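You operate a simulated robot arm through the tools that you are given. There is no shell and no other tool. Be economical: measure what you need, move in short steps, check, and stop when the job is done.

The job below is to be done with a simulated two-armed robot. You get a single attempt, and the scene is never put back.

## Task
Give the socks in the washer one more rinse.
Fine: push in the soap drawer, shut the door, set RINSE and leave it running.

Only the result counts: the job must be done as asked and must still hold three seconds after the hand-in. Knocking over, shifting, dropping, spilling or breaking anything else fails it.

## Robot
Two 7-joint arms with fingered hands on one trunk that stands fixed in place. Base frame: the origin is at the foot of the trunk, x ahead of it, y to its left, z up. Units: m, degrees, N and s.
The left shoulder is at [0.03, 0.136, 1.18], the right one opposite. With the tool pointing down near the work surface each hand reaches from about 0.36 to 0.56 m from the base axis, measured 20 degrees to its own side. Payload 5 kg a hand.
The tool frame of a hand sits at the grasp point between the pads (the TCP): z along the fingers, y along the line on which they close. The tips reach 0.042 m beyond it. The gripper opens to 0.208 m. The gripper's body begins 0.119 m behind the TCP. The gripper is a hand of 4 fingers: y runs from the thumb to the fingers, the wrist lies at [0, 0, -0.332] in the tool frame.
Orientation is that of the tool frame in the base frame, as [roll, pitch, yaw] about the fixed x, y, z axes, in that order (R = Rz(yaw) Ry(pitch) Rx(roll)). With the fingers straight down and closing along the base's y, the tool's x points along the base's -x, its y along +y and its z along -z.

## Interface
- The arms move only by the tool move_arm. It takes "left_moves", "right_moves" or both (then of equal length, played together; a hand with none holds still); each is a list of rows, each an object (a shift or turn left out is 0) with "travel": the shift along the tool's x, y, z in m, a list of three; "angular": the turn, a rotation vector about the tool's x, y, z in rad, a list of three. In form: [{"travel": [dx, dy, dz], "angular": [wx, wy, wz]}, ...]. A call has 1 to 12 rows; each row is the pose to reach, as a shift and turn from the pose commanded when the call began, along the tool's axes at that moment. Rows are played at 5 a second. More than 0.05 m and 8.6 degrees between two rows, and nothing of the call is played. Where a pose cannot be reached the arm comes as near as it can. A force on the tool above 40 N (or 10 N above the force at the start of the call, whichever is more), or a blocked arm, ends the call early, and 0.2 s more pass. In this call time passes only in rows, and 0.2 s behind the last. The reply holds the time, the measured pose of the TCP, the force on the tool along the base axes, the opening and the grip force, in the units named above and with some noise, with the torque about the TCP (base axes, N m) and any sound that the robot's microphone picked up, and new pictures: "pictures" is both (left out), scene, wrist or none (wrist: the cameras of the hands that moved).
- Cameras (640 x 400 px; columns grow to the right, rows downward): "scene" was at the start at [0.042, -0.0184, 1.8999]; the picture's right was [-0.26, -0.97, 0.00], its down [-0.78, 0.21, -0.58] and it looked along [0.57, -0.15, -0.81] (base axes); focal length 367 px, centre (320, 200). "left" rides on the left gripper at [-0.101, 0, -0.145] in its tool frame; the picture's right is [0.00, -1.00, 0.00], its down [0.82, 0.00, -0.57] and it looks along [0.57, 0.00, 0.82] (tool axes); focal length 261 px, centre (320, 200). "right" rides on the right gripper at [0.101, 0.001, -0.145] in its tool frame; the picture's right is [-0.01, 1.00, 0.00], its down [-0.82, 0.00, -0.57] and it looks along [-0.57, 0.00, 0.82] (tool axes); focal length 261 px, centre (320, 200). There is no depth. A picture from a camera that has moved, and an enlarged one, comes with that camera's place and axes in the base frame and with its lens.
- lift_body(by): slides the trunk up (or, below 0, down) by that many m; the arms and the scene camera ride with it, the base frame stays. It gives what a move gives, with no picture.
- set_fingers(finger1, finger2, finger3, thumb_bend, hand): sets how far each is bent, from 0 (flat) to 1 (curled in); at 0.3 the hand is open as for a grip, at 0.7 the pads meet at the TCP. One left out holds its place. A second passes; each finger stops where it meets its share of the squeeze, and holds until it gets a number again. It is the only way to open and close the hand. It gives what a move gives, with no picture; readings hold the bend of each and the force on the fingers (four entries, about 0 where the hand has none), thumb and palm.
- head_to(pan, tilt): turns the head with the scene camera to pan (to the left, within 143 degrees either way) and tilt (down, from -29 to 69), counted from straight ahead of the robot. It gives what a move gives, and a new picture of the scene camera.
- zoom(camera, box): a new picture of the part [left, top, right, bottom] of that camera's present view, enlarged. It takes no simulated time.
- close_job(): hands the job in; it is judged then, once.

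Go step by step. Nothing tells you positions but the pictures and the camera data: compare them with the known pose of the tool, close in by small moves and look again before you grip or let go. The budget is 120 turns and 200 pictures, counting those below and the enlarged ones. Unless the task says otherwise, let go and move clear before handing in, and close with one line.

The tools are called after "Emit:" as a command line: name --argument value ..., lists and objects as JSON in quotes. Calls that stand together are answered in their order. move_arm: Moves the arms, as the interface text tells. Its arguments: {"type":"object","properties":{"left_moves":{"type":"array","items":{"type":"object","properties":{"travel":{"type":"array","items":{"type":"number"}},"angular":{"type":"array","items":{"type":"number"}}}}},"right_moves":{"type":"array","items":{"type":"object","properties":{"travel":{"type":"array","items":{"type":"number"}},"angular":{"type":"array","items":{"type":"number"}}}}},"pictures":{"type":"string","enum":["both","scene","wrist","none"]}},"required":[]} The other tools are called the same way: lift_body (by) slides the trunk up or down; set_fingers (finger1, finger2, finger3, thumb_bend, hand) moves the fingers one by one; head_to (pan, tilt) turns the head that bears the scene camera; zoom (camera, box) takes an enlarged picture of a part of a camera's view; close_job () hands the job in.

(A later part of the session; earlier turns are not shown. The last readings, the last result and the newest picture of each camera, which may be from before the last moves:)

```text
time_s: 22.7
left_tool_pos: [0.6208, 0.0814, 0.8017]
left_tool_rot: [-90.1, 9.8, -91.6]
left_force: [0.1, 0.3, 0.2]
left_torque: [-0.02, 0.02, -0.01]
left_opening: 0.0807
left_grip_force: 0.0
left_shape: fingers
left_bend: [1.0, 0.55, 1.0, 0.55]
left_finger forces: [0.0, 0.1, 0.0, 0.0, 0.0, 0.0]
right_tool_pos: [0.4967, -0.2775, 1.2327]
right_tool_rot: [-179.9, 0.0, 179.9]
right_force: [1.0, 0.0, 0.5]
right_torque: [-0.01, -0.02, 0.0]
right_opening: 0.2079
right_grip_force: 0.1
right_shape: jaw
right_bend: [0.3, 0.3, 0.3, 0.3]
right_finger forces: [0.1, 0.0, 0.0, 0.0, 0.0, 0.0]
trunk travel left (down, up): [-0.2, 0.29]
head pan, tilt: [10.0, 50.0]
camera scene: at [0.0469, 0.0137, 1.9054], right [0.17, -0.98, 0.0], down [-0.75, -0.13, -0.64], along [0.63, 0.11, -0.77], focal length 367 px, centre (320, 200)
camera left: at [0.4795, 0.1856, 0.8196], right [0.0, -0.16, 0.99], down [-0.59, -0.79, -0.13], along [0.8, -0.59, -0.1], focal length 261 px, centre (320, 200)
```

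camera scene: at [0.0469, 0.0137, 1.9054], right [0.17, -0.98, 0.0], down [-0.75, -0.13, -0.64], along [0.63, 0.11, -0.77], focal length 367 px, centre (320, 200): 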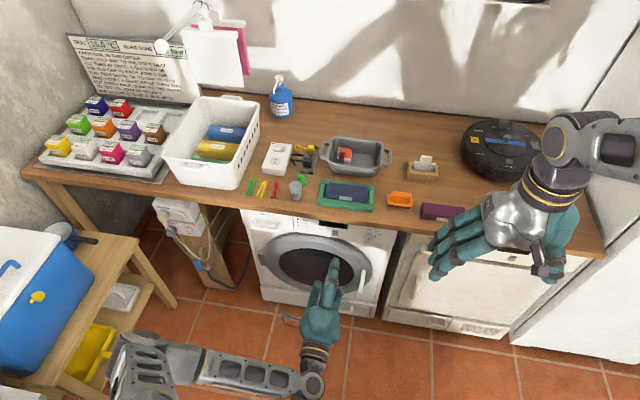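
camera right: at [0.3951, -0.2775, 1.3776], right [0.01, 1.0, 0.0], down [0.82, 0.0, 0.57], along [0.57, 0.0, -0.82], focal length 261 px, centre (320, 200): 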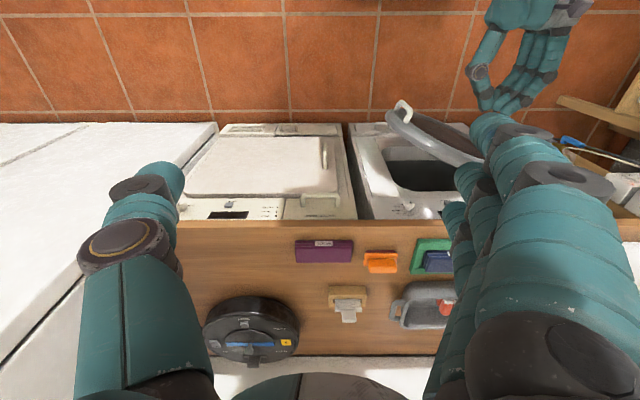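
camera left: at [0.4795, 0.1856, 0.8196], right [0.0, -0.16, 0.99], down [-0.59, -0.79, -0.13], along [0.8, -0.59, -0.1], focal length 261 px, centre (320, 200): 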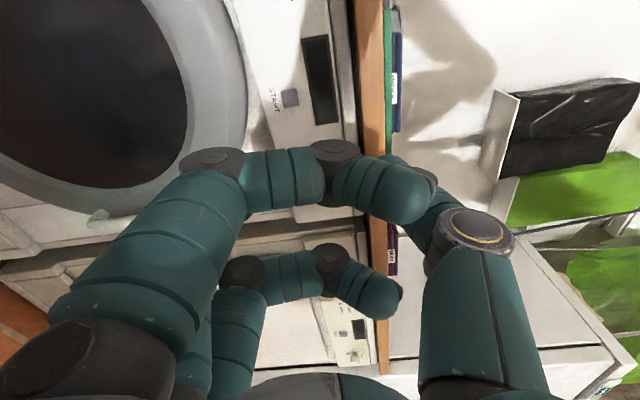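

The wrist reaches that turn. By triangulation the knob face is at about [0.827, -0.033, 0.785]. I'll line the pincer up in front of it at a standoff and check from the scene camera.

Emit:
move_arm --left_moves '[{"travel": [0.035, 0, 0.025]}, {"travel": [0.07, 0, 0.05]}, {"travel": [0.109, -0.002, 0.06]}, {"travel": [0.109, -0.002, 0.09]}, {"travel": [0.109, -0.002, 0.11]}]'

Emit:
zoom --camera "scene" --box '[310, 200, 410, 260]'

```text
time_s: 23.9
left_tool_pos: [0.727, -0.0326, 0.7839]
left_tool_rot: [-90.1, 9.8, -91.7]
left_force: [-0.4, -1.1, -0.6]
left_torque: [0.03, -0.01, 0.03]
left_opening: 0.0806
left_grip_force: 0.0
left_shape: fingers
left_bend: [1.0, 0.55, 1.0, 0.55]
left_finger forces: [0.1, 0.0, 0.0, 0.1, 0.1, 0.0]
right_tool_pos: [0.4976, -0.2795, 1.2328]
right_tool_rot: [-179.9, -0.1, 179.9]
right_force: [1.2, -0.2, -0.1]
right_torque: [0.07, 0.03, 0.02]
right_opening: 0.2079
right_grip_force: 0.0
right_shape: jaw
right_bend: [0.3, 0.3, 0.3, 0.3]
right_finger forces: [0.0, 0.0, 0.0, 0.1, 0.1, 0.0]
trunk travel left (down, up): [-0.2, 0.29]
head pan, tilt: [10.0, 50.0]
camera scene: at [0.0477, 0.0123, 1.9054], right [0.17, -0.98, 0.0], down [-0.75, -0.13, -0.64], along [0.63, 0.11, -0.77], focal length 367 px, centre (320, 200)
camera left: at [0.586, 0.0716, 0.8013], right [0.0, -0.17, 0.99], down [-0.6, -0.79, -0.14], along [0.8, -0.59, -0.1], focal length 261 px, centre (320, 200)
```

scene: 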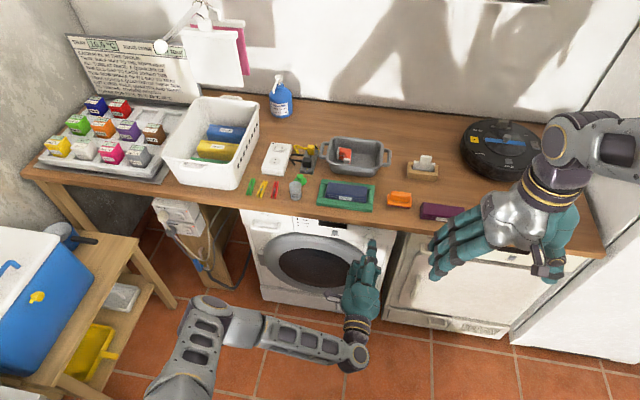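
left: 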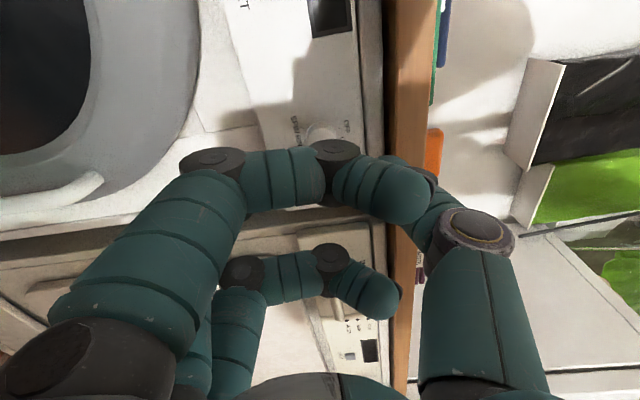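

```text
6.40 times, centred on (360, 230) of scene
camera zoom: at [0.0477, 0.0123, 1.9054], right [0.17, -0.98, 0.0], down [-0.75, -0.13, -0.64], along [0.63, 0.11, -0.77], focal length 2351 px, centre (64, 8)
```

zoom: 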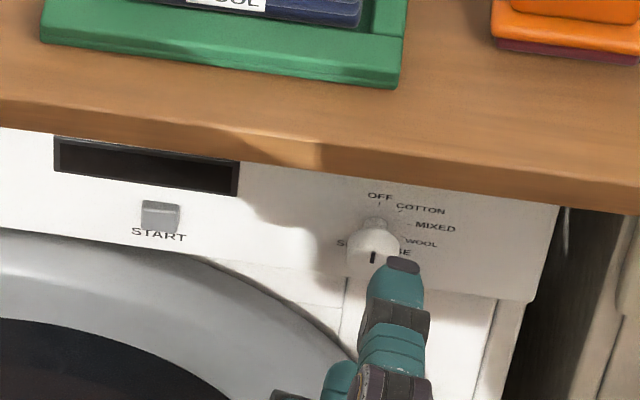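

The pincer is lined up just in front of the knob. I'll advance in small steps with force watch, then check.

Emit:
move_arm --left_moves '[{"travel": [0, 0, 0.01]}, {"travel": [0, 0, 0.02]}, {"travel": [0, 0, 0.03]}, {"travel": [0, 0, 0.04]}]' --pictures "wrist"

Emit:
zoom --camera "scene" --box '[310, 200, 410, 260]'

```text
time_s: 24.9
left_tool_pos: [0.7687, -0.0316, 0.7828]
left_tool_rot: [-90.1, 9.8, -91.6]
left_force: [1.1, -0.9, 0.1]
left_torque: [0.0, 0.01, 0.01]
left_opening: 0.0803
left_grip_force: 0.2
left_shape: fingers
left_bend: [1.0, 0.55, 1.0, 0.55]
left_finger forces: [0.0, 0.0, 0.0, 0.0, 0.0, 0.1]
right_tool_pos: [0.4963, -0.2787, 1.2335]
right_tool_rot: [180.0, -0.1, -180.0]
right_force: [0.3, 0.2, 0.2]
right_torque: [0.0, 0.02, 0.0]
right_opening: 0.2076
right_grip_force: 0.0
right_shape: jaw
right_bend: [0.3, 0.3, 0.3, 0.3]
right_finger forces: [0.0, 0.0, 0.0, 0.0, 0.0, 0.1]
trunk travel left (down, up): [-0.2, 0.29]
head pan, tilt: [10.0, 50.0]
camera left: at [0.627, 0.0728, 0.8013], right [0.0, -0.17, 0.99], down [-0.59, -0.79, -0.14], along [0.8, -0.59, -0.1], focal length 261 px, centre (320, 200)
```

left: 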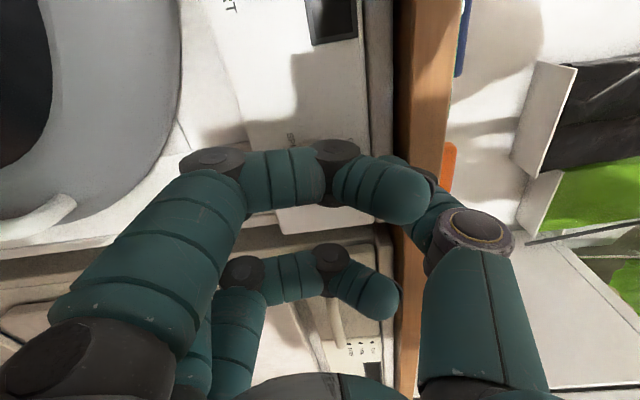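

```text
6.40 times, centred on (360, 230) of scene
camera zoom: at [0.0473, 0.0136, 1.9054], right [0.17, -0.98, 0.0], down [-0.75, -0.13, -0.64], along [0.63, 0.11, -0.77], focal length 2351 px, centre (64, 8)
```

zoom: 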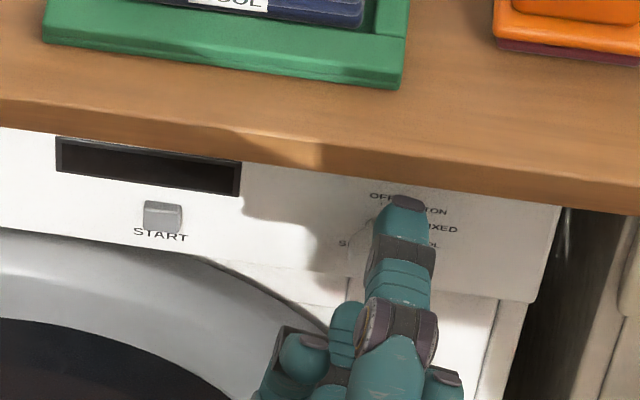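

The pincer straddles the knob, about 5 mm too far right. I'll shift it left, go 12 mm deeper and close.

Emit:
move_arm --left_moves '[{"travel": [-0.005, 0, 0.005]}, {"travel": [-0.005, 0, 0.013]}]' --pictures "none"

Emit:
set_fingers --hand "left" --finger2 0.75 --thumb_bend 0.75

Emit:
zoom --camera "scene" --box '[310, 200, 410, 260]'

```text
time_s: 25.5
left_tool_pos: [0.7819, -0.028, 0.7852]
left_tool_rot: [-90.2, 9.8, -91.6]
left_force: [0.0, -0.1, 0.7]
left_torque: [-0.01, 0.01, 0.03]
left_opening: 0.0804
left_grip_force: 0.0
left_shape: fingers
left_bend: [1.0, 0.55, 1.0, 0.55]
left_finger forces: [0.1, 0.0, 0.1, 0.1, 0.0, 0.0]
right_tool_pos: [0.4962, -0.2785, 1.2335]
right_tool_rot: [180.0, 0.0, 179.9]
right_force: [1.0, 0.8, -0.7]
right_torque: [0.02, -0.01, 0.03]
right_opening: 0.2078
right_grip_force: 0.0
right_shape: jaw
right_bend: [0.3, 0.3, 0.3, 0.3]
right_finger forces: [0.1, 0.0, 0.0, 0.1, 0.0, 0.0]
trunk travel left (down, up): [-0.2, 0.29]
head pan, tilt: [10.0, 50.0]
```

```text
time_s: 26.5
left_tool_pos: [0.7822, -0.0271, 0.785]
left_tool_rot: [-90.0, 9.8, -91.6]
left_force: [8.7, -3.5, 14.9]
left_torque: [0.01, -0.34, -0.11]
left_opening: 0.0726
left_grip_force: 14.1
left_shape: fingers
left_bend: [1.0, 0.65, 1.0, 0.68]
left_finger forces: [0.0, 8.4, 0.1, 0.0, 20.3, 0.0]
right_tool_pos: [0.4972, -0.2787, 1.2328]
right_tool_rot: [180.0, 0.1, 179.9]
right_force: [0.0, 0.8, 0.1]
right_torque: [0.0, 0.02, -0.02]
right_opening: 0.2077
right_grip_force: 0.1
right_shape: jaw
right_bend: [0.3, 0.3, 0.3, 0.3]
right_finger forces: [0.0, 0.1, 0.1, 0.0, 0.0, 0.0]
trunk travel left (down, up): [-0.2, 0.29]
head pan, tilt: [10.0, 50.0]
```

```text
6.40 times, centred on (360, 230) of scene
camera zoom: at [0.0467, 0.0132, 1.9055], right [0.17, -0.98, 0.0], down [-0.75, -0.13, -0.64], along [0.63, 0.11, -0.77], focal length 2351 px, centre (64, 8)
```

zoom: 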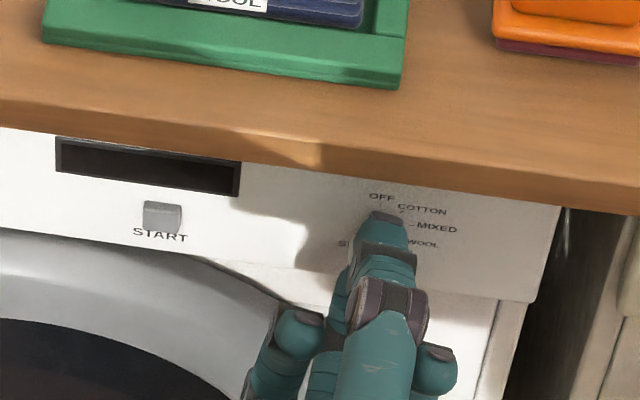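

The knob is gripped between thumb and middle finger. I'll turn it clockwise through the first 80°.

Emit:
move_arm --left_moves '[{"angular": [0, 0, 0.14]}, {"angular": [0, 0, 0.28]}, {"angular": [0, 0, 0.42]}, {"angular": [0, 0, 0.56]}, {"angular": [0, 0, 0.7]}, {"angular": [0, 0, 0.84]}, {"angular": [0, 0, 0.98]}, {"angular": [0, 0, 1.12]}, {"angular": [0, 0, 1.26]}, {"angular": [0, 0, 1.4]}]' --pictures "wrist"

Emit:
zoom --camera "scene" --box '[310, 200, 410, 260]'

```text
time_s: 28.7
left_tool_pos: [0.7802, -0.0272, 0.7868]
left_tool_rot: [92.7, 89.8, 90.9]
left_force: [6.6, -18.1, 15.5]
left_torque: [-0.05, -0.48, -0.53]
left_opening: 0.0725
left_grip_force: 15.4
left_shape: fingers
left_bend: [1.0, 0.66, 1.0, 0.68]
left_finger forces: [0.0, 7.4, 0.0, 0.0, 23.1, 0.0]
right_tool_pos: [0.4956, -0.2792, 1.2348]
right_tool_rot: [180.0, -0.1, 179.9]
right_force: [0.0, 0.0, 0.7]
right_torque: [0.03, -0.01, -0.01]
right_opening: 0.2078
right_grip_force: 0.0
right_shape: jaw
right_bend: [0.3, 0.3, 0.3, 0.3]
right_finger forces: [0.0, 0.0, 0.1, 0.0, 0.0, 0.0]
trunk travel left (down, up): [-0.2, 0.29]
head pan, tilt: [10.0, 50.0]
camera left: at [0.6364, -0.0229, 0.8881], right [-0.03, -1.0, 0.0], down [-0.57, 0.02, -0.82], along [0.82, -0.03, -0.57], focal length 261 px, centre (320, 200)
```

left: 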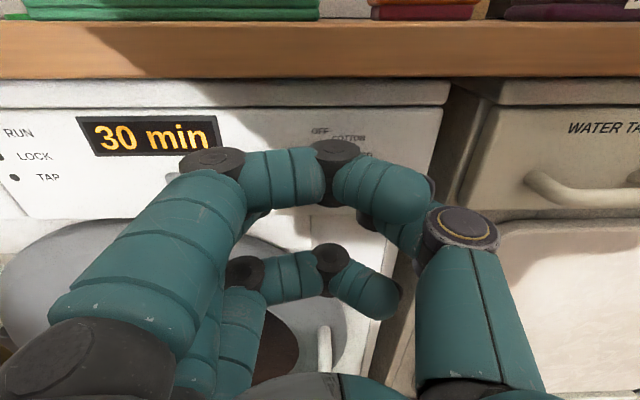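

```text
6.40 times, centred on (360, 230) of scene
camera zoom: at [0.0461, 0.0118, 1.9055], right [0.17, -0.98, 0.0], down [-0.75, -0.13, -0.64], along [0.63, 0.11, -0.77], focal length 2351 px, centre (64, 8)
```

zoom: 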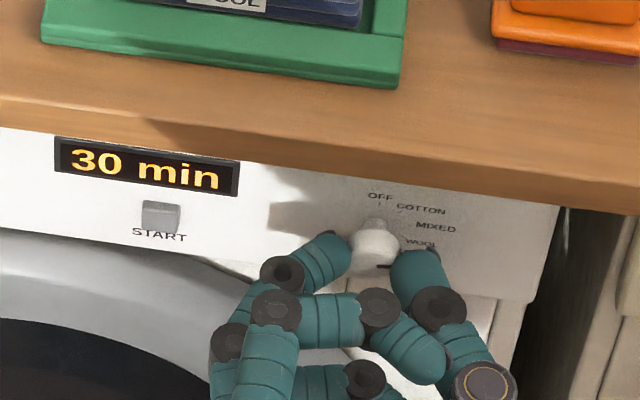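

The display woke up with 30 min, so the knob turns and there is power. I'll ease the side load a little and carry on turning to RINSE.

Emit:
move_arm --left_moves '[{"travel": [-0.002, -0.003, 0], "angular": [0, 0, 0.14]}, {"travel": [-0.002, -0.003, 0], "angular": [0, 0, 0.28]}, {"travel": [-0.002, -0.003, 0], "angular": [0, 0, 0.42]}, {"travel": [-0.002, -0.003, 0], "angular": [0, 0, 0.56]}, {"travel": [-0.002, -0.003, 0], "angular": [0, 0, 0.7]}, {"travel": [-0.002, -0.003, 0], "angular": [0, 0, 0.84]}, {"travel": [-0.002, -0.003, 0], "angular": [0, 0, 0.98]}, {"travel": [-0.002, -0.003, 0], "angular": [0, 0, 1.12]}, {"travel": [-0.002, -0.003, 0], "angular": [0, 0, 1.26]}, {"travel": [-0.002, -0.003, 0], "angular": [0, 0, 1.4]}, {"travel": [-0.002, -0.003, 0], "angular": [0, 0, 1.5]}]' --pictures "wrist"

Emit:
zoom --camera "scene" --box '[310, 200, 410, 260]'

```text
time_s: 31.1
left_tool_pos: [0.781, -0.0299, 0.7862]
left_tool_rot: [90.3, 3.9, 88.5]
left_force: [-1.9, -17.2, -18.2]
left_torque: [-0.01, 0.6, -0.55]
left_opening: 0.0721
left_grip_force: 17.3
left_shape: fingers
left_bend: [1.0, 0.66, 1.0, 0.68]
left_finger forces: [0.1, 8.4, 0.1, 0.1, 25.6, 0.0]
right_tool_pos: [0.4975, -0.2796, 1.2322]
right_tool_rot: [-179.9, -0.1, 179.9]
right_force: [1.3, 0.3, -0.4]
right_torque: [0.06, -0.03, -0.03]
right_opening: 0.208
right_grip_force: 0.0
right_shape: jaw
right_bend: [0.3, 0.3, 0.3, 0.3]
right_finger forces: [0.0, 0.0, 0.0, 0.0, 0.0, 0.1]
trunk travel left (down, up): [-0.2, 0.29]
head pan, tilt: [10.0, 50.0]
camera left: at [0.6335, -0.1254, 0.7949], right [-0.01, -0.07, -1.0], down [-0.55, 0.83, -0.06], along [0.84, 0.55, -0.04], focal length 261 px, centre (320, 200)
```

left: 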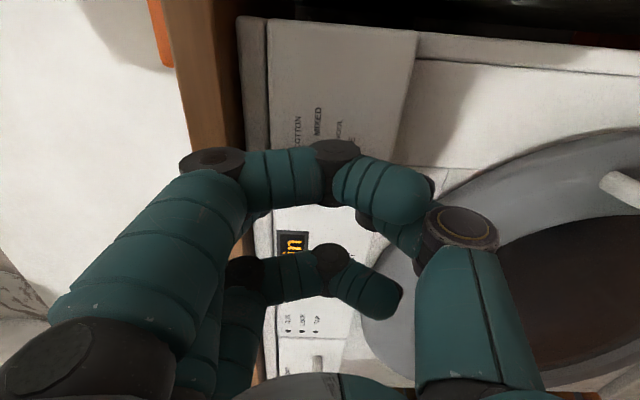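

```text
6.40 times, centred on (360, 230) of scene
camera zoom: at [0.0487, 0.0117, 1.9053], right [0.17, -0.98, 0.0], down [-0.76, -0.13, -0.64], along [0.63, 0.11, -0.77], focal length 2351 px, centre (64, 8)
```

zoom: 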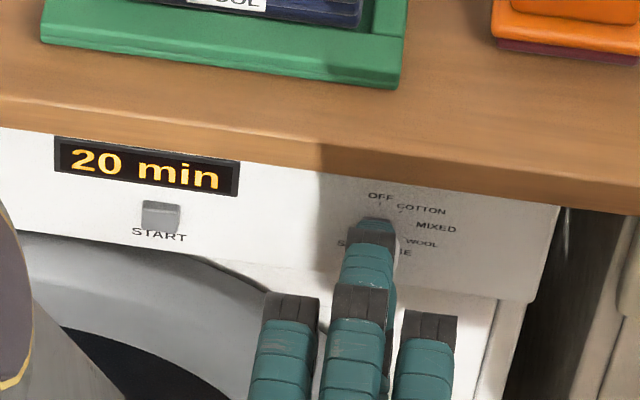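

The display now reads 20 min. I'll let go, back straight out and read the pointer.

Emit:
set_fingers --hand "left" --finger2 0.5 --thumb_bend 0.5

Emit:
move_arm --left_moves '[{"travel": [0, 0, -0.04]}, {"travel": [0, 0, -0.085]}, {"travel": [0, 0, -0.13]}]' --pictures "wrist"

Emit:
zoom --camera "scene" --box '[310, 200, 410, 260]'

```text
time_s: 32.1
left_tool_pos: [0.7811, -0.0303, 0.7868]
left_tool_rot: [90.1, 4.0, 88.4]
left_force: [-1.5, 1.3, -5.4]
left_torque: [-0.11, 0.12, 0.07]
left_opening: 0.0845
left_grip_force: 2.7
left_shape: fingers
left_bend: [1.0, 0.54, 1.0, 0.5]
left_finger forces: [0.0, 5.3, 0.0, 0.0, 0.0, 0.0]
right_tool_pos: [0.4974, -0.2789, 1.2328]
right_tool_rot: [-180.0, 0.1, 179.9]
right_force: [-0.5, -0.3, -0.6]
right_torque: [0.0, -0.05, -0.01]
right_opening: 0.2079
right_grip_force: 0.1
right_shape: jaw
right_bend: [0.3, 0.3, 0.3, 0.3]
right_finger forces: [0.0, 0.1, 0.0, 0.0, 0.1, 0.0]
trunk travel left (down, up): [-0.2, 0.29]
head pan, tilt: [10.0, 50.0]
```

```text
time_s: 32.9
left_tool_pos: [0.6505, -0.0256, 0.7898]
left_tool_rot: [90.0, 4.1, 88.4]
left_force: [-0.1, -0.8, 0.0]
left_torque: [0.0, 0.1, 0.06]
left_opening: 0.0843
left_grip_force: 0.0
left_shape: fingers
left_bend: [1.0, 0.5, 1.0, 0.5]
left_finger forces: [0.1, 0.1, 0.0, 0.0, 0.0, 0.0]
right_tool_pos: [0.4958, -0.2763, 1.2338]
right_tool_rot: [180.0, 0.1, -179.9]
right_force: [-0.7, 0.6, -0.3]
right_torque: [-0.05, -0.06, -0.02]
right_opening: 0.2079
right_grip_force: 0.1
right_shape: jaw
right_bend: [0.3, 0.3, 0.3, 0.3]
right_finger forces: [0.0, 0.1, 0.0, 0.0, 0.1, 0.0]
trunk travel left (down, up): [-0.2, 0.29]
head pan, tilt: [10.0, 50.0]
camera left: at [0.5033, -0.1218, 0.7979], right [0.0, -0.08, -1.0], down [-0.55, 0.83, -0.06], along [0.84, 0.55, -0.04], focal length 261 px, centre (320, 200)
```

left: 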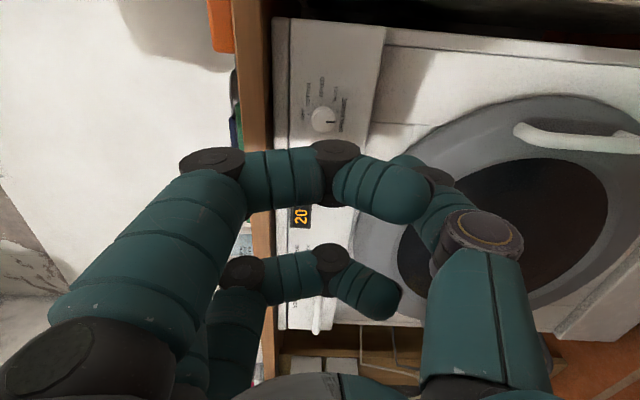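

```text
6.40 times, centred on (360, 230) of scene
camera zoom: at [0.0462, 0.0141, 1.9055], right [0.17, -0.98, 0.0], down [-0.75, -0.13, -0.64], along [0.63, 0.11, -0.77], focal length 2351 px, centre (64, 8)
```

zoom: 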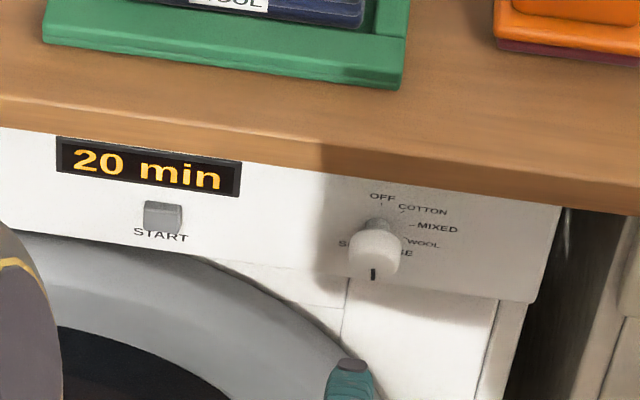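

Emit:
zoom --camera "left" --box '[280, 60, 380, 160]'

```text
4.00 times, centred on (330, 110) of left
camera zoom: at [0.5033, -0.1218, 0.7979], right [0.0, -0.08, -1.0], down [-0.55, 0.83, -0.06], along [0.84, 0.55, -0.04], focal length 1043 px, centre (280, 560)
```

zoom: 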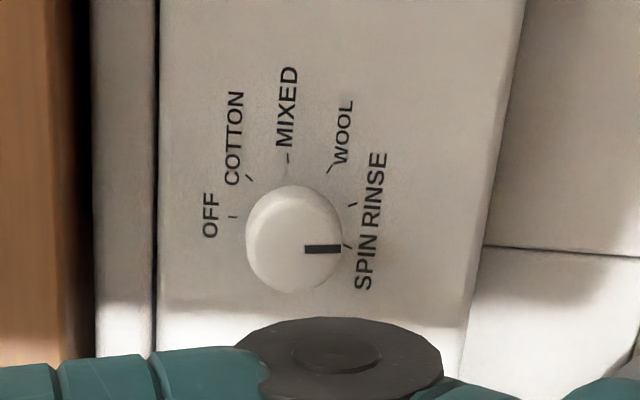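

The pointer is near RINSE, perhaps a few degrees past it. I'll level the hand and look from the same place as before to judge it properly.

Emit:
move_arm --left_moves '[{"travel": [0.01, 0.002, -0.01], "angular": [0, 0, -0.14]}, {"travel": [0.02, 0.004, -0.02], "angular": [0, 0, -0.28]}, {"travel": [0.03, 0.006, -0.03], "angular": [0, 0, -0.42]}, {"travel": [0.04, 0.008, -0.03], "angular": [0, 0, -0.56]}, {"travel": [0.05, 0.01, -0.03], "angular": [0, 0, -0.7]}, {"travel": [0.06, 0.012, -0.03], "angular": [0, 0, -0.84]}, {"travel": [0.07, 0.013, -0.03], "angular": [0, 0, -0.98]}, {"travel": [0.08, 0.014, -0.03], "angular": [0, 0, -1.12]}, {"travel": [0.09, 0.015, -0.03], "angular": [0, 0, -1.26]}, {"travel": [0.1, 0.016, -0.03], "angular": [0, 0, -1.4]}, {"travel": [0.104, 0.018, -0.03], "angular": [0, 0, -1.5]}]' --pictures "wrist"

Emit:
zoom --camera "left" --box '[340, 80, 460, 160]'

```text
time_s: 35.3
left_tool_pos: [0.6244, 0.0814, 0.7975]
left_tool_rot: [-128.1, 90.0, -129.6]
left_force: [-0.2, -0.6, -0.4]
left_torque: [0.0, -0.04, -0.01]
left_opening: 0.0846
left_grip_force: 0.1
left_shape: fingers
left_bend: [1.0, 0.5, 1.0, 0.5]
left_finger forces: [0.0, 0.0, 0.1, 0.0, 0.0, 0.1]
right_tool_pos: [0.4976, -0.278, 1.2322]
right_tool_rot: [180.0, 0.0, 179.9]
right_force: [0.1, 0.8, 0.6]
right_torque: [-0.02, -0.02, 0.02]
right_opening: 0.2079
right_grip_force: 0.1
right_shape: jaw
right_bend: [0.3, 0.3, 0.3, 0.3]
right_finger forces: [0.0, 0.0, 0.1, 0.0, 0.0, 0.1]
trunk travel left (down, up): [-0.2, 0.29]
head pan, tilt: [10.0, 50.0]
camera left: at [0.4803, 0.0863, 0.9004], right [-0.03, -1.0, 0.01], down [-0.57, 0.01, -0.82], along [0.82, -0.03, -0.57], focal length 261 px, centre (320, 200)
```

left: 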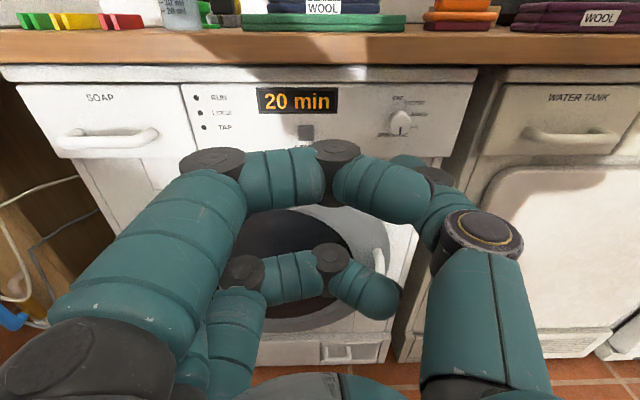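

```text
5.00 times, centred on (400, 120) of left
camera zoom: at [0.4803, 0.0863, 0.9004], right [-0.03, -1.0, 0.01], down [-0.57, 0.01, -0.82], along [0.82, -0.03, -0.57], focal length 1303 px, centre (-80, 600)
```

zoom: 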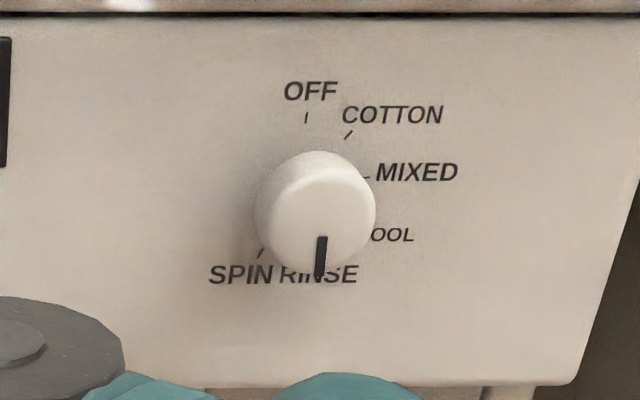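

With the shear removed, the programmes are 40° apart: RINSE is at 160° and the pointer is at about 171°. I'll regrip better centred, with the hand level, and turn it back by about 11°.

Emit:
move_arm --left_moves '[{"travel": [0.0, -0.04, 0.02]}, {"travel": [0.01, -0.08, 0.04]}, {"travel": [0.01, -0.109, 0.07]}, {"travel": [0.01, -0.109, 0.1]}, {"travel": [0.01, -0.109, 0.129]}]' --pictures "wrist"

Emit:
zoom --camera "scene" --box '[310, 200, 410, 260]'

```text
time_s: 36.5
left_tool_pos: [0.7529, -0.033, 0.7862]
left_tool_rot: [162.3, 89.9, 160.6]
left_force: [0.3, 0.1, -0.2]
left_torque: [-0.03, -0.04, 0.05]
left_opening: 0.0847
left_grip_force: 0.1
left_shape: fingers
left_bend: [1.0, 0.5, 1.0, 0.5]
left_finger forces: [0.0, 0.1, 0.1, 0.0, 0.1, 0.1]
right_tool_pos: [0.4974, -0.2789, 1.2324]
right_tool_rot: [-180.0, -0.1, 179.9]
right_force: [-0.7, -0.6, -0.3]
right_torque: [0.06, 0.05, 0.02]
right_opening: 0.2076
right_grip_force: 0.0
right_shape: jaw
right_bend: [0.3, 0.3, 0.3, 0.3]
right_finger forces: [0.1, 0.0, 0.0, 0.1, 0.0, 0.0]
trunk travel left (down, up): [-0.2, 0.29]
head pan, tilt: [10.0, 50.0]
camera left: at [0.6083, -0.0281, 0.8892], right [-0.03, -1.0, 0.0], down [-0.57, 0.01, -0.82], along [0.82, -0.03, -0.57], focal length 261 px, centre (320, 200)
```

left: 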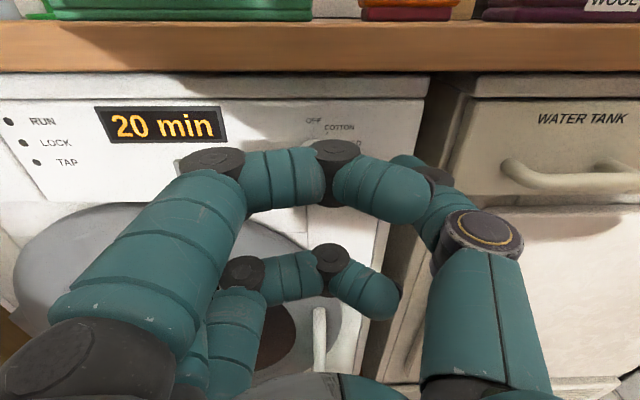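

```text
6.40 times, centred on (360, 230) of scene
camera zoom: at [0.0479, 0.0126, 1.9054], right [0.17, -0.98, 0.0], down [-0.75, -0.13, -0.64], along [0.63, 0.11, -0.77], focal length 2351 px, centre (64, 8)
```

zoom: 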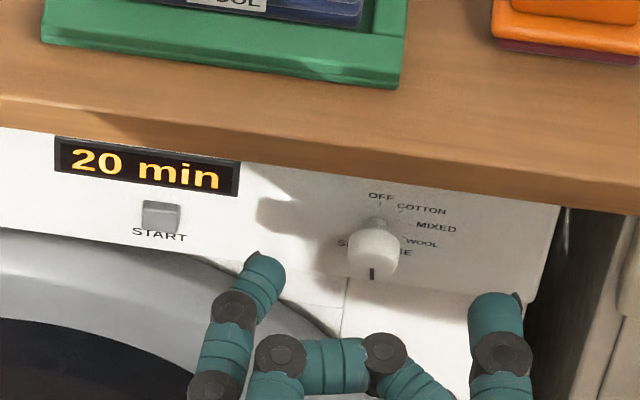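

The pincer is centred around the knob. I'll advance and grip.

Emit:
move_arm --left_moves '[{"travel": [-0.001, 0, 0.015]}, {"travel": [-0.001, 0, 0.03]}]' --pictures "none"

Emit:
set_fingers --hand "left" --finger2 0.75 --thumb_bend 0.75

Emit:
zoom --camera "scene" --box '[340, 210, 400, 250]'

```text
time_s: 37.1
left_tool_pos: [0.7813, -0.034, 0.7876]
left_tool_rot: [162.0, 89.9, 160.4]
left_force: [-0.5, 0.0, -0.9]
left_torque: [0.04, 0.05, 0.0]
left_opening: 0.0845
left_grip_force: 0.1
left_shape: fingers
left_bend: [1.0, 0.5, 1.0, 0.5]
left_finger forces: [0.0, 0.1, 0.0, 0.0, 0.0, 0.0]
right_tool_pos: [0.4966, -0.2784, 1.2324]
right_tool_rot: [-179.9, 0.0, 180.0]
right_force: [0.1, 0.6, 0.1]
right_torque: [-0.03, -0.02, -0.01]
right_opening: 0.2078
right_grip_force: 0.1
right_shape: jaw
right_bend: [0.3, 0.3, 0.3, 0.3]
right_finger forces: [0.0, 0.0, 0.0, 0.0, 0.1, 0.1]
trunk travel left (down, up): [-0.2, 0.29]
head pan, tilt: [10.0, 50.0]
```

```text
time_s: 38.1
left_tool_pos: [0.7809, -0.035, 0.7889]
left_tool_rot: [162.5, 89.9, 160.8]
left_force: [3.8, -11.1, 2.4]
left_torque: [-0.03, -0.08, -0.38]
left_opening: 0.0714
left_grip_force: 12.2
left_shape: fingers
left_bend: [1.0, 0.63, 1.0, 0.68]
left_finger forces: [0.0, 8.2, 0.0, 0.0, 16.8, 0.1]
right_tool_pos: [0.4971, -0.2803, 1.233]
right_tool_rot: [180.0, 0.0, 179.9]
right_force: [0.3, 0.7, -1.0]
right_torque: [0.0, 0.0, 0.01]
right_opening: 0.2081
right_grip_force: 0.1
right_shape: jaw
right_bend: [0.3, 0.3, 0.3, 0.3]
right_finger forces: [0.1, 0.1, 0.0, 0.1, 0.0, 0.1]
trunk travel left (down, up): [-0.2, 0.29]
head pan, tilt: [10.0, 50.0]
```

```text
10.00 times, centred on (370, 230) of scene
camera zoom: at [0.0473, 0.0126, 1.9055], right [0.17, -0.98, 0.0], down [-0.75, -0.13, -0.64], along [0.63, 0.11, -0.77], focal length 3674 px, centre (-180, -100)
```

zoom: 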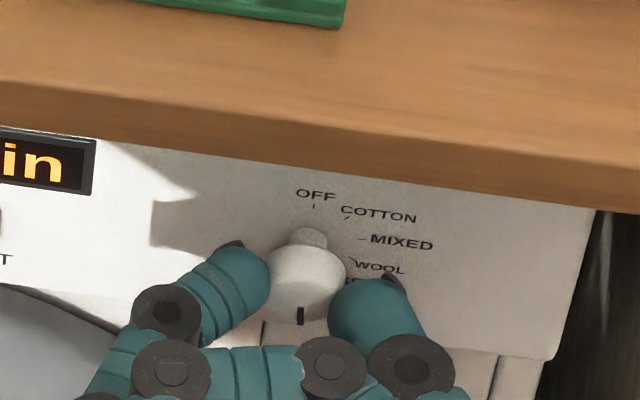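

Gripped, and the pointer is visible. I'll turn it back counter-clockwise by about 11°.

Emit:
move_arm --left_moves '[{"angular": [0, 0, -0.07]}, {"angular": [0, 0, -0.14]}, {"angular": [0, 0, -0.2]}]' --pictures "none"

Emit:
zoom --camera "scene" --box '[340, 210, 400, 250]'

```text
time_s: 38.9
left_tool_pos: [0.7806, -0.0344, 0.7892]
left_tool_rot: [-90.4, 78.5, -92.0]
left_force: [5.1, -11.9, 2.7]
left_torque: [-0.03, -0.09, -0.37]
left_opening: 0.0714
left_grip_force: 12.2
left_shape: fingers
left_bend: [1.0, 0.63, 1.0, 0.68]
left_finger forces: [0.1, 7.8, 0.1, 0.0, 15.9, 0.0]
right_tool_pos: [0.4974, -0.2791, 1.2332]
right_tool_rot: [180.0, 0.0, -179.9]
right_force: [0.1, -0.1, -0.1]
right_torque: [-0.01, 0.0, -0.02]
right_opening: 0.2076
right_grip_force: 0.1
right_shape: jaw
right_bend: [0.3, 0.3, 0.3, 0.3]
right_finger forces: [0.1, 0.0, 0.1, 0.0, 0.0, 0.0]
trunk travel left (down, up): [-0.2, 0.29]
head pan, tilt: [10.0, 50.0]
```

```text
10.00 times, centred on (370, 230) of scene
camera zoom: at [0.0474, 0.0126, 1.9054], right [0.17, -0.98, 0.0], down [-0.75, -0.13, -0.64], along [0.63, 0.11, -0.77], focal length 3674 px, centre (-180, -100)
```

zoom: 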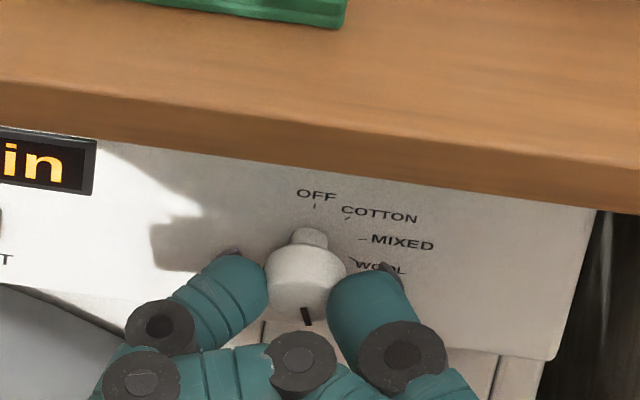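

The pointer moved back as wanted. I'll release, back out and check from the left side.

Emit:
set_fingers --hand "left" --finger2 0.45 --thumb_bend 0.45

Emit:
move_arm --left_moves '[{"travel": [0, 0, -0.04]}, {"travel": [0, 0, -0.085]}, {"travel": [0, 0, -0.125], "angular": [0, 0, 0.05]}, {"travel": [0.01, 0.04, -0.15], "angular": [0, 0, 0.15]}, {"travel": [0.015, 0.08, -0.16], "angular": [0, 0, 0.2]}, {"travel": [0.015, 0.115, -0.16], "angular": [0, 0, 0.2]}]' --pictures "wrist"

Emit:
zoom --camera "left" --box '[340, 80, 460, 160]'

```text
time_s: 39.9
left_tool_pos: [0.7801, -0.0327, 0.7909]
left_tool_rot: [-90.5, 78.5, -92.2]
left_force: [-1.0, -1.3, -0.2]
left_torque: [0.04, 0.01, -0.01]
left_opening: 0.0891
left_grip_force: 0.0
left_shape: fingers
left_bend: [1.0, 0.45, 1.0, 0.45]
left_finger forces: [0.0, 0.0, 0.1, 0.0, 0.0, 0.0]
right_tool_pos: [0.4967, -0.2784, 1.2335]
right_tool_rot: [180.0, 0.0, 179.8]
right_force: [-0.3, -0.8, 0.5]
right_torque: [-0.02, -0.01, 0.03]
right_opening: 0.2077
right_grip_force: 0.1
right_shape: jaw
right_bend: [0.3, 0.3, 0.3, 0.3]
right_finger forces: [0.0, 0.1, 0.2, 0.0, 0.0, 0.0]
trunk travel left (down, up): [-0.2, 0.29]
head pan, tilt: [10.0, 50.0]
```

```text
time_s: 41.3
left_tool_pos: [0.6224, 0.0808, 0.7534]
left_tool_rot: [-174.0, 89.9, -175.7]
left_force: [-0.5, -0.4, -0.4]
left_torque: [0.02, -0.01, -0.02]
left_opening: 0.089
left_grip_force: 0.0
left_shape: fingers
left_bend: [1.0, 0.45, 1.0, 0.45]
left_finger forces: [0.1, 0.1, 0.1, 0.0, 0.0, 0.0]
right_tool_pos: [0.4968, -0.2776, 1.2336]
right_tool_rot: [-179.9, 0.0, 179.9]
right_force: [-0.5, 0.2, -0.5]
right_torque: [-0.12, 0.01, 0.01]
right_opening: 0.2078
right_grip_force: 0.0
right_shape: jaw
right_bend: [0.3, 0.3, 0.3, 0.3]
right_finger forces: [0.0, 0.1, 0.0, 0.0, 0.0, 0.0]
trunk travel left (down, up): [-0.2, 0.29]
head pan, tilt: [10.0, 50.0]
camera left: at [0.4781, 0.0867, 0.8556], right [-0.03, -1.0, 0.0], down [-0.57, 0.01, -0.82], along [0.82, -0.03, -0.57], focal length 261 px, centre (320, 200)
```

left: 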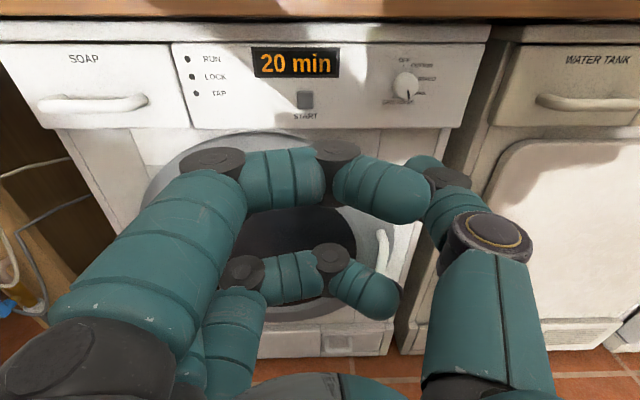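

```text
5.00 times, centred on (400, 120) of left
camera zoom: at [0.4781, 0.0867, 0.8556], right [-0.03, -1.0, 0.0], down [-0.57, 0.01, -0.82], along [0.82, -0.03, -0.57], focal length 1303 px, centre (-80, 600)
```

zoom: 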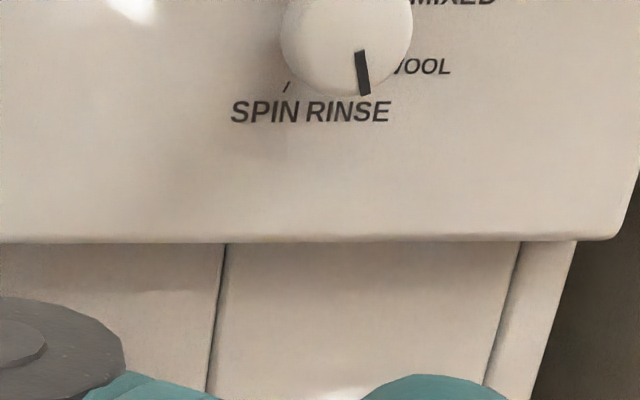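

The pointer now sits on RINSE at about 163°, with 20 min on the display. Next I'll shape the middle finger into a poker to press START, which is at about [0.84, 0.095, 0.767].

Emit:
set_fingers --hand "left" --thumb_bend 0.9

Emit:
set_fingers --hand "left" --finger2 0.62

Emit:
move_arm --left_moves '[{"travel": [-0.005, 0, 0.04]}, {"travel": [-0.01, 0, 0.08]}, {"travel": [-0.014, 0, 0.1]}]'

Emit:
zoom --camera "scene" --box '[290, 210, 370, 260]'

```text
time_s: 42.3
left_tool_pos: [0.6233, 0.0806, 0.7537]
left_tool_rot: [160.6, 89.9, 158.9]
left_force: [1.0, 0.5, 0.0]
left_torque: [-0.01, 0.01, -0.01]
left_opening: 0.0692
left_grip_force: 0.0
left_shape: fingers
left_bend: [1.0, 0.45, 1.0, 0.9]
left_finger forces: [0.0, 0.1, 0.0, 0.1, 0.1, 0.0]
right_tool_pos: [0.4965, -0.2783, 1.233]
right_tool_rot: [180.0, 0.0, 180.0]
right_force: [0.2, 0.3, 0.0]
right_torque: [0.04, 0.01, 0.0]
right_opening: 0.208
right_grip_force: 0.1
right_shape: jaw
right_bend: [0.3, 0.3, 0.3, 0.3]
right_finger forces: [0.0, 0.0, 0.0, 0.1, 0.0, 0.0]
trunk travel left (down, up): [-0.2, 0.29]
head pan, tilt: [10.0, 50.0]
```

```text
time_s: 43.3
left_tool_pos: [0.6225, 0.0802, 0.7532]
left_tool_rot: [163.3, 89.8, 161.7]
left_force: [0.3, -0.2, 0.1]
left_torque: [0.0, 0.01, 0.0]
left_opening: 0.0693
left_grip_force: 0.0
left_shape: fingers
left_bend: [1.0, 0.61, 1.0, 0.9]
left_finger forces: [0.0, 0.1, 0.0, 0.0, 0.0, 0.1]
right_tool_pos: [0.4967, -0.2791, 1.2331]
right_tool_rot: [-179.9, 0.0, 179.9]
right_force: [-0.3, -0.1, -0.3]
right_torque: [-0.03, 0.0, -0.01]
right_opening: 0.2077
right_grip_force: 0.1
right_shape: jaw
right_bend: [0.3, 0.3, 0.3, 0.3]
right_finger forces: [0.0, 0.0, 0.0, 0.0, 0.0, 0.0]
trunk travel left (down, up): [-0.2, 0.29]
head pan, tilt: [10.0, 50.0]
```

```text
time_s: 44.1
left_tool_pos: [0.7257, 0.0781, 0.7668]
left_tool_rot: [159.4, 89.8, 157.8]
left_force: [-0.6, 0.2, -0.3]
left_torque: [0.0, -0.02, 0.01]
left_opening: 0.0691
left_grip_force: 0.0
left_shape: fingers
left_bend: [1.0, 0.61, 1.0, 0.9]
left_finger forces: [0.1, 0.0, 0.0, 0.0, 0.0, 0.0]
right_tool_pos: [0.4975, -0.2772, 1.2326]
right_tool_rot: [180.0, 0.0, 180.0]
right_force: [0.3, -0.3, 0.2]
right_torque: [-0.01, 0.0, -0.02]
right_opening: 0.2079
right_grip_force: 0.1
right_shape: jaw
right_bend: [0.3, 0.3, 0.3, 0.3]
right_finger forces: [0.0, 0.0, 0.1, 0.1, 0.0, 0.0]
trunk travel left (down, up): [-0.2, 0.29]
head pan, tilt: [10.0, 50.0]
camera scene: at [0.0475, 0.0134, 1.9054], right [0.17, -0.98, 0.0], down [-0.75, -0.13, -0.64], along [0.63, 0.11, -0.77], focal length 367 px, centre (320, 200)
camera left: at [0.5804, 0.0832, 0.8684], right [-0.03, -1.0, 0.0], down [-0.57, 0.01, -0.82], along [0.82, -0.03, -0.57], focal length 261 px, centre (320, 200)
```

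scene: 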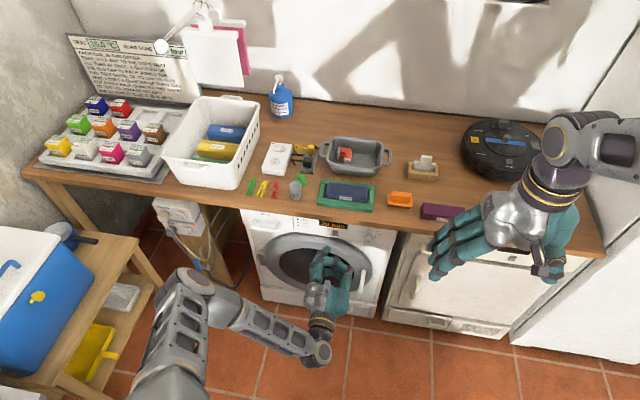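
left: 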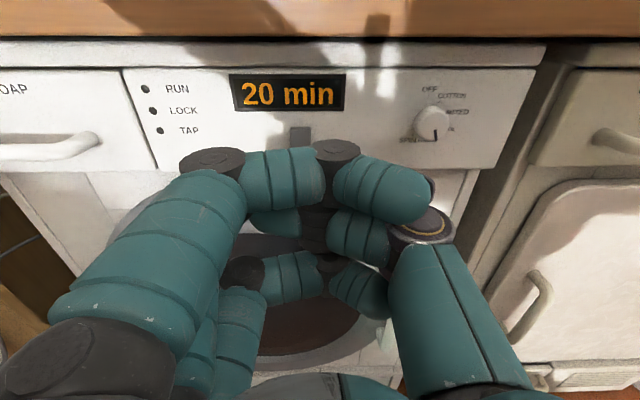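

```text
8.00 times, centred on (330, 235) of scene
camera zoom: at [0.0475, 0.0134, 1.9054], right [0.17, -0.98, 0.0], down [-0.75, -0.13, -0.64], along [0.63, 0.11, -0.77], focal length 2939 px, centre (240, -80)
```

zoom: 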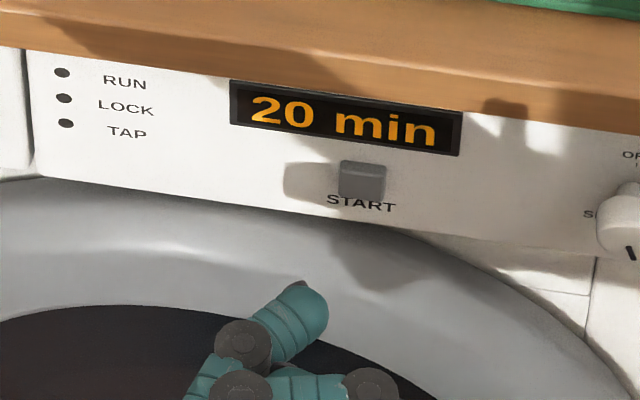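

The fingertip is at about [0.771, 0.109, 0.767]. I'll shift it 14 mm right and press forward gently onto START.

Emit:
move_arm --left_moves '[{"travel": [0, -0.012, 0.03]}, {"travel": [0, -0.012, 0.05]}, {"travel": [0, -0.012, 0.058]}, {"travel": [0, -0.012, 0.065]}]' --pictures "none"

Emit:
zoom --camera "scene" --box '[290, 210, 370, 260]'

```text
time_s: 45.1
left_tool_pos: [0.7874, 0.0642, 0.7668]
left_tool_rot: [177.0, 89.9, 175.4]
left_force: [-2.4, 0.3, 0.0]
left_torque: [-0.01, 0.04, 0.06]
left_opening: 0.0692
left_grip_force: 1.3
left_shape: fingers
left_bend: [1.0, 0.62, 1.0, 0.9]
left_finger forces: [0.1, 2.5, 0.0, 0.0, 0.0, 0.0]
right_tool_pos: [0.4983, -0.2774, 1.2336]
right_tool_rot: [-180.0, 0.0, -179.9]
right_force: [-0.5, -0.8, -0.1]
right_torque: [-0.01, -0.02, -0.01]
right_opening: 0.2078
right_grip_force: 0.2
right_shape: jaw
right_bend: [0.3, 0.3, 0.3, 0.3]
right_finger forces: [0.1, 0.0, 0.1, 0.1, 0.0, 0.0]
trunk travel left (down, up): [-0.2, 0.29]
head pan, tilt: [10.0, 50.0]
heard: click
```

```text
8.00 times, centred on (330, 235) of scene
camera zoom: at [0.0468, 0.0138, 1.9054], right [0.17, -0.98, 0.0], down [-0.75, -0.13, -0.64], along [0.63, 0.11, -0.77], focal length 2939 px, centre (240, -80)
```

zoom: 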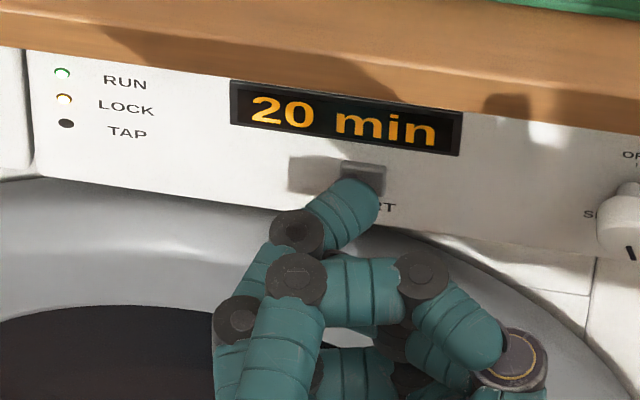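

There was a click, and RUN and LOCK are lit. I'll back away without pressing again and watch the lamps, the TAP one above all.

Emit:
move_arm --left_moves '[{"travel": [0, 0, -0.04]}, {"travel": [0, 0, -0.085]}, {"travel": [0, 0, -0.13]}, {"travel": [0, 0, -0.17]}, {"travel": [0, 0, -0.17]}, {"travel": [0, 0, -0.17]}, {"travel": [0, 0, -0.17]}, {"travel": [0, 0, -0.17]}]' --pictures "wrist"

Emit:
zoom --camera "scene" --box '[290, 210, 390, 270]'

```text
time_s: 46.9
left_tool_pos: [0.6202, 0.0692, 0.7663]
left_tool_rot: [165.9, 89.8, 164.3]
left_force: [0.5, 0.4, -1.0]
left_torque: [-0.03, 0.0, 0.0]
left_opening: 0.0691
left_grip_force: 0.1
left_shape: fingers
left_bend: [1.0, 0.62, 1.0, 0.9]
left_finger forces: [0.0, 0.0, 0.0, 0.0, 0.1, 0.0]
right_tool_pos: [0.4979, -0.2783, 1.2339]
right_tool_rot: [-179.9, 0.0, 180.0]
right_force: [0.8, -0.6, -0.1]
right_torque: [-0.03, -0.05, 0.01]
right_opening: 0.2077
right_grip_force: 0.0
right_shape: jaw
right_bend: [0.3, 0.3, 0.3, 0.3]
right_finger forces: [0.0, 0.0, 0.2, 0.0, 0.0, 0.0]
trunk travel left (down, up): [-0.2, 0.29]
head pan, tilt: [10.0, 50.0]
camera left: at [0.4754, 0.0746, 0.8687], right [-0.03, -1.0, 0.0], down [-0.57, 0.01, -0.82], along [0.82, -0.03, -0.57], focal length 261 px, centre (320, 200)
```

left: 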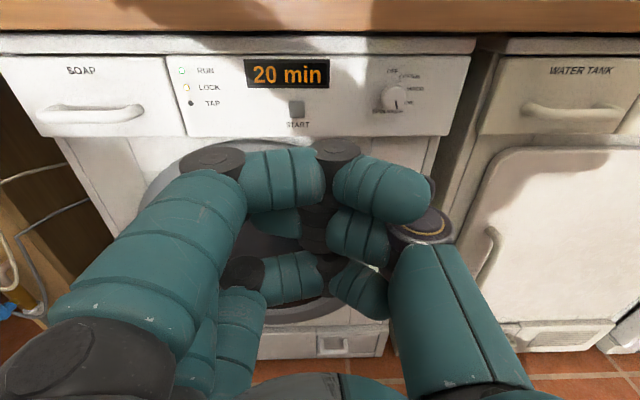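

```text
6.40 times, centred on (340, 240) of scene
camera zoom: at [0.0469, 0.0136, 1.9054], right [0.17, -0.98, 0.0], down [-0.75, -0.13, -0.64], along [0.63, 0.11, -0.77], focal length 2351 px, centre (192, -56)
```

zoom: 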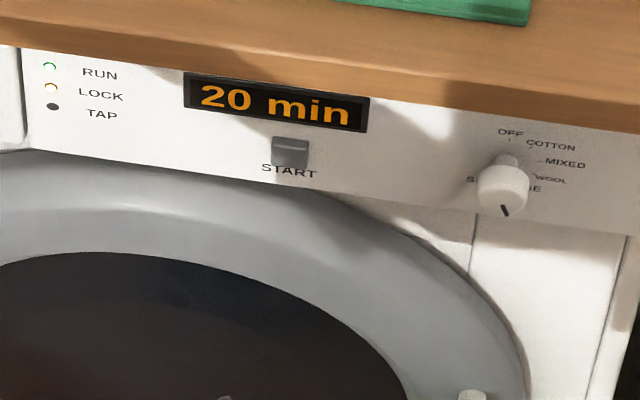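

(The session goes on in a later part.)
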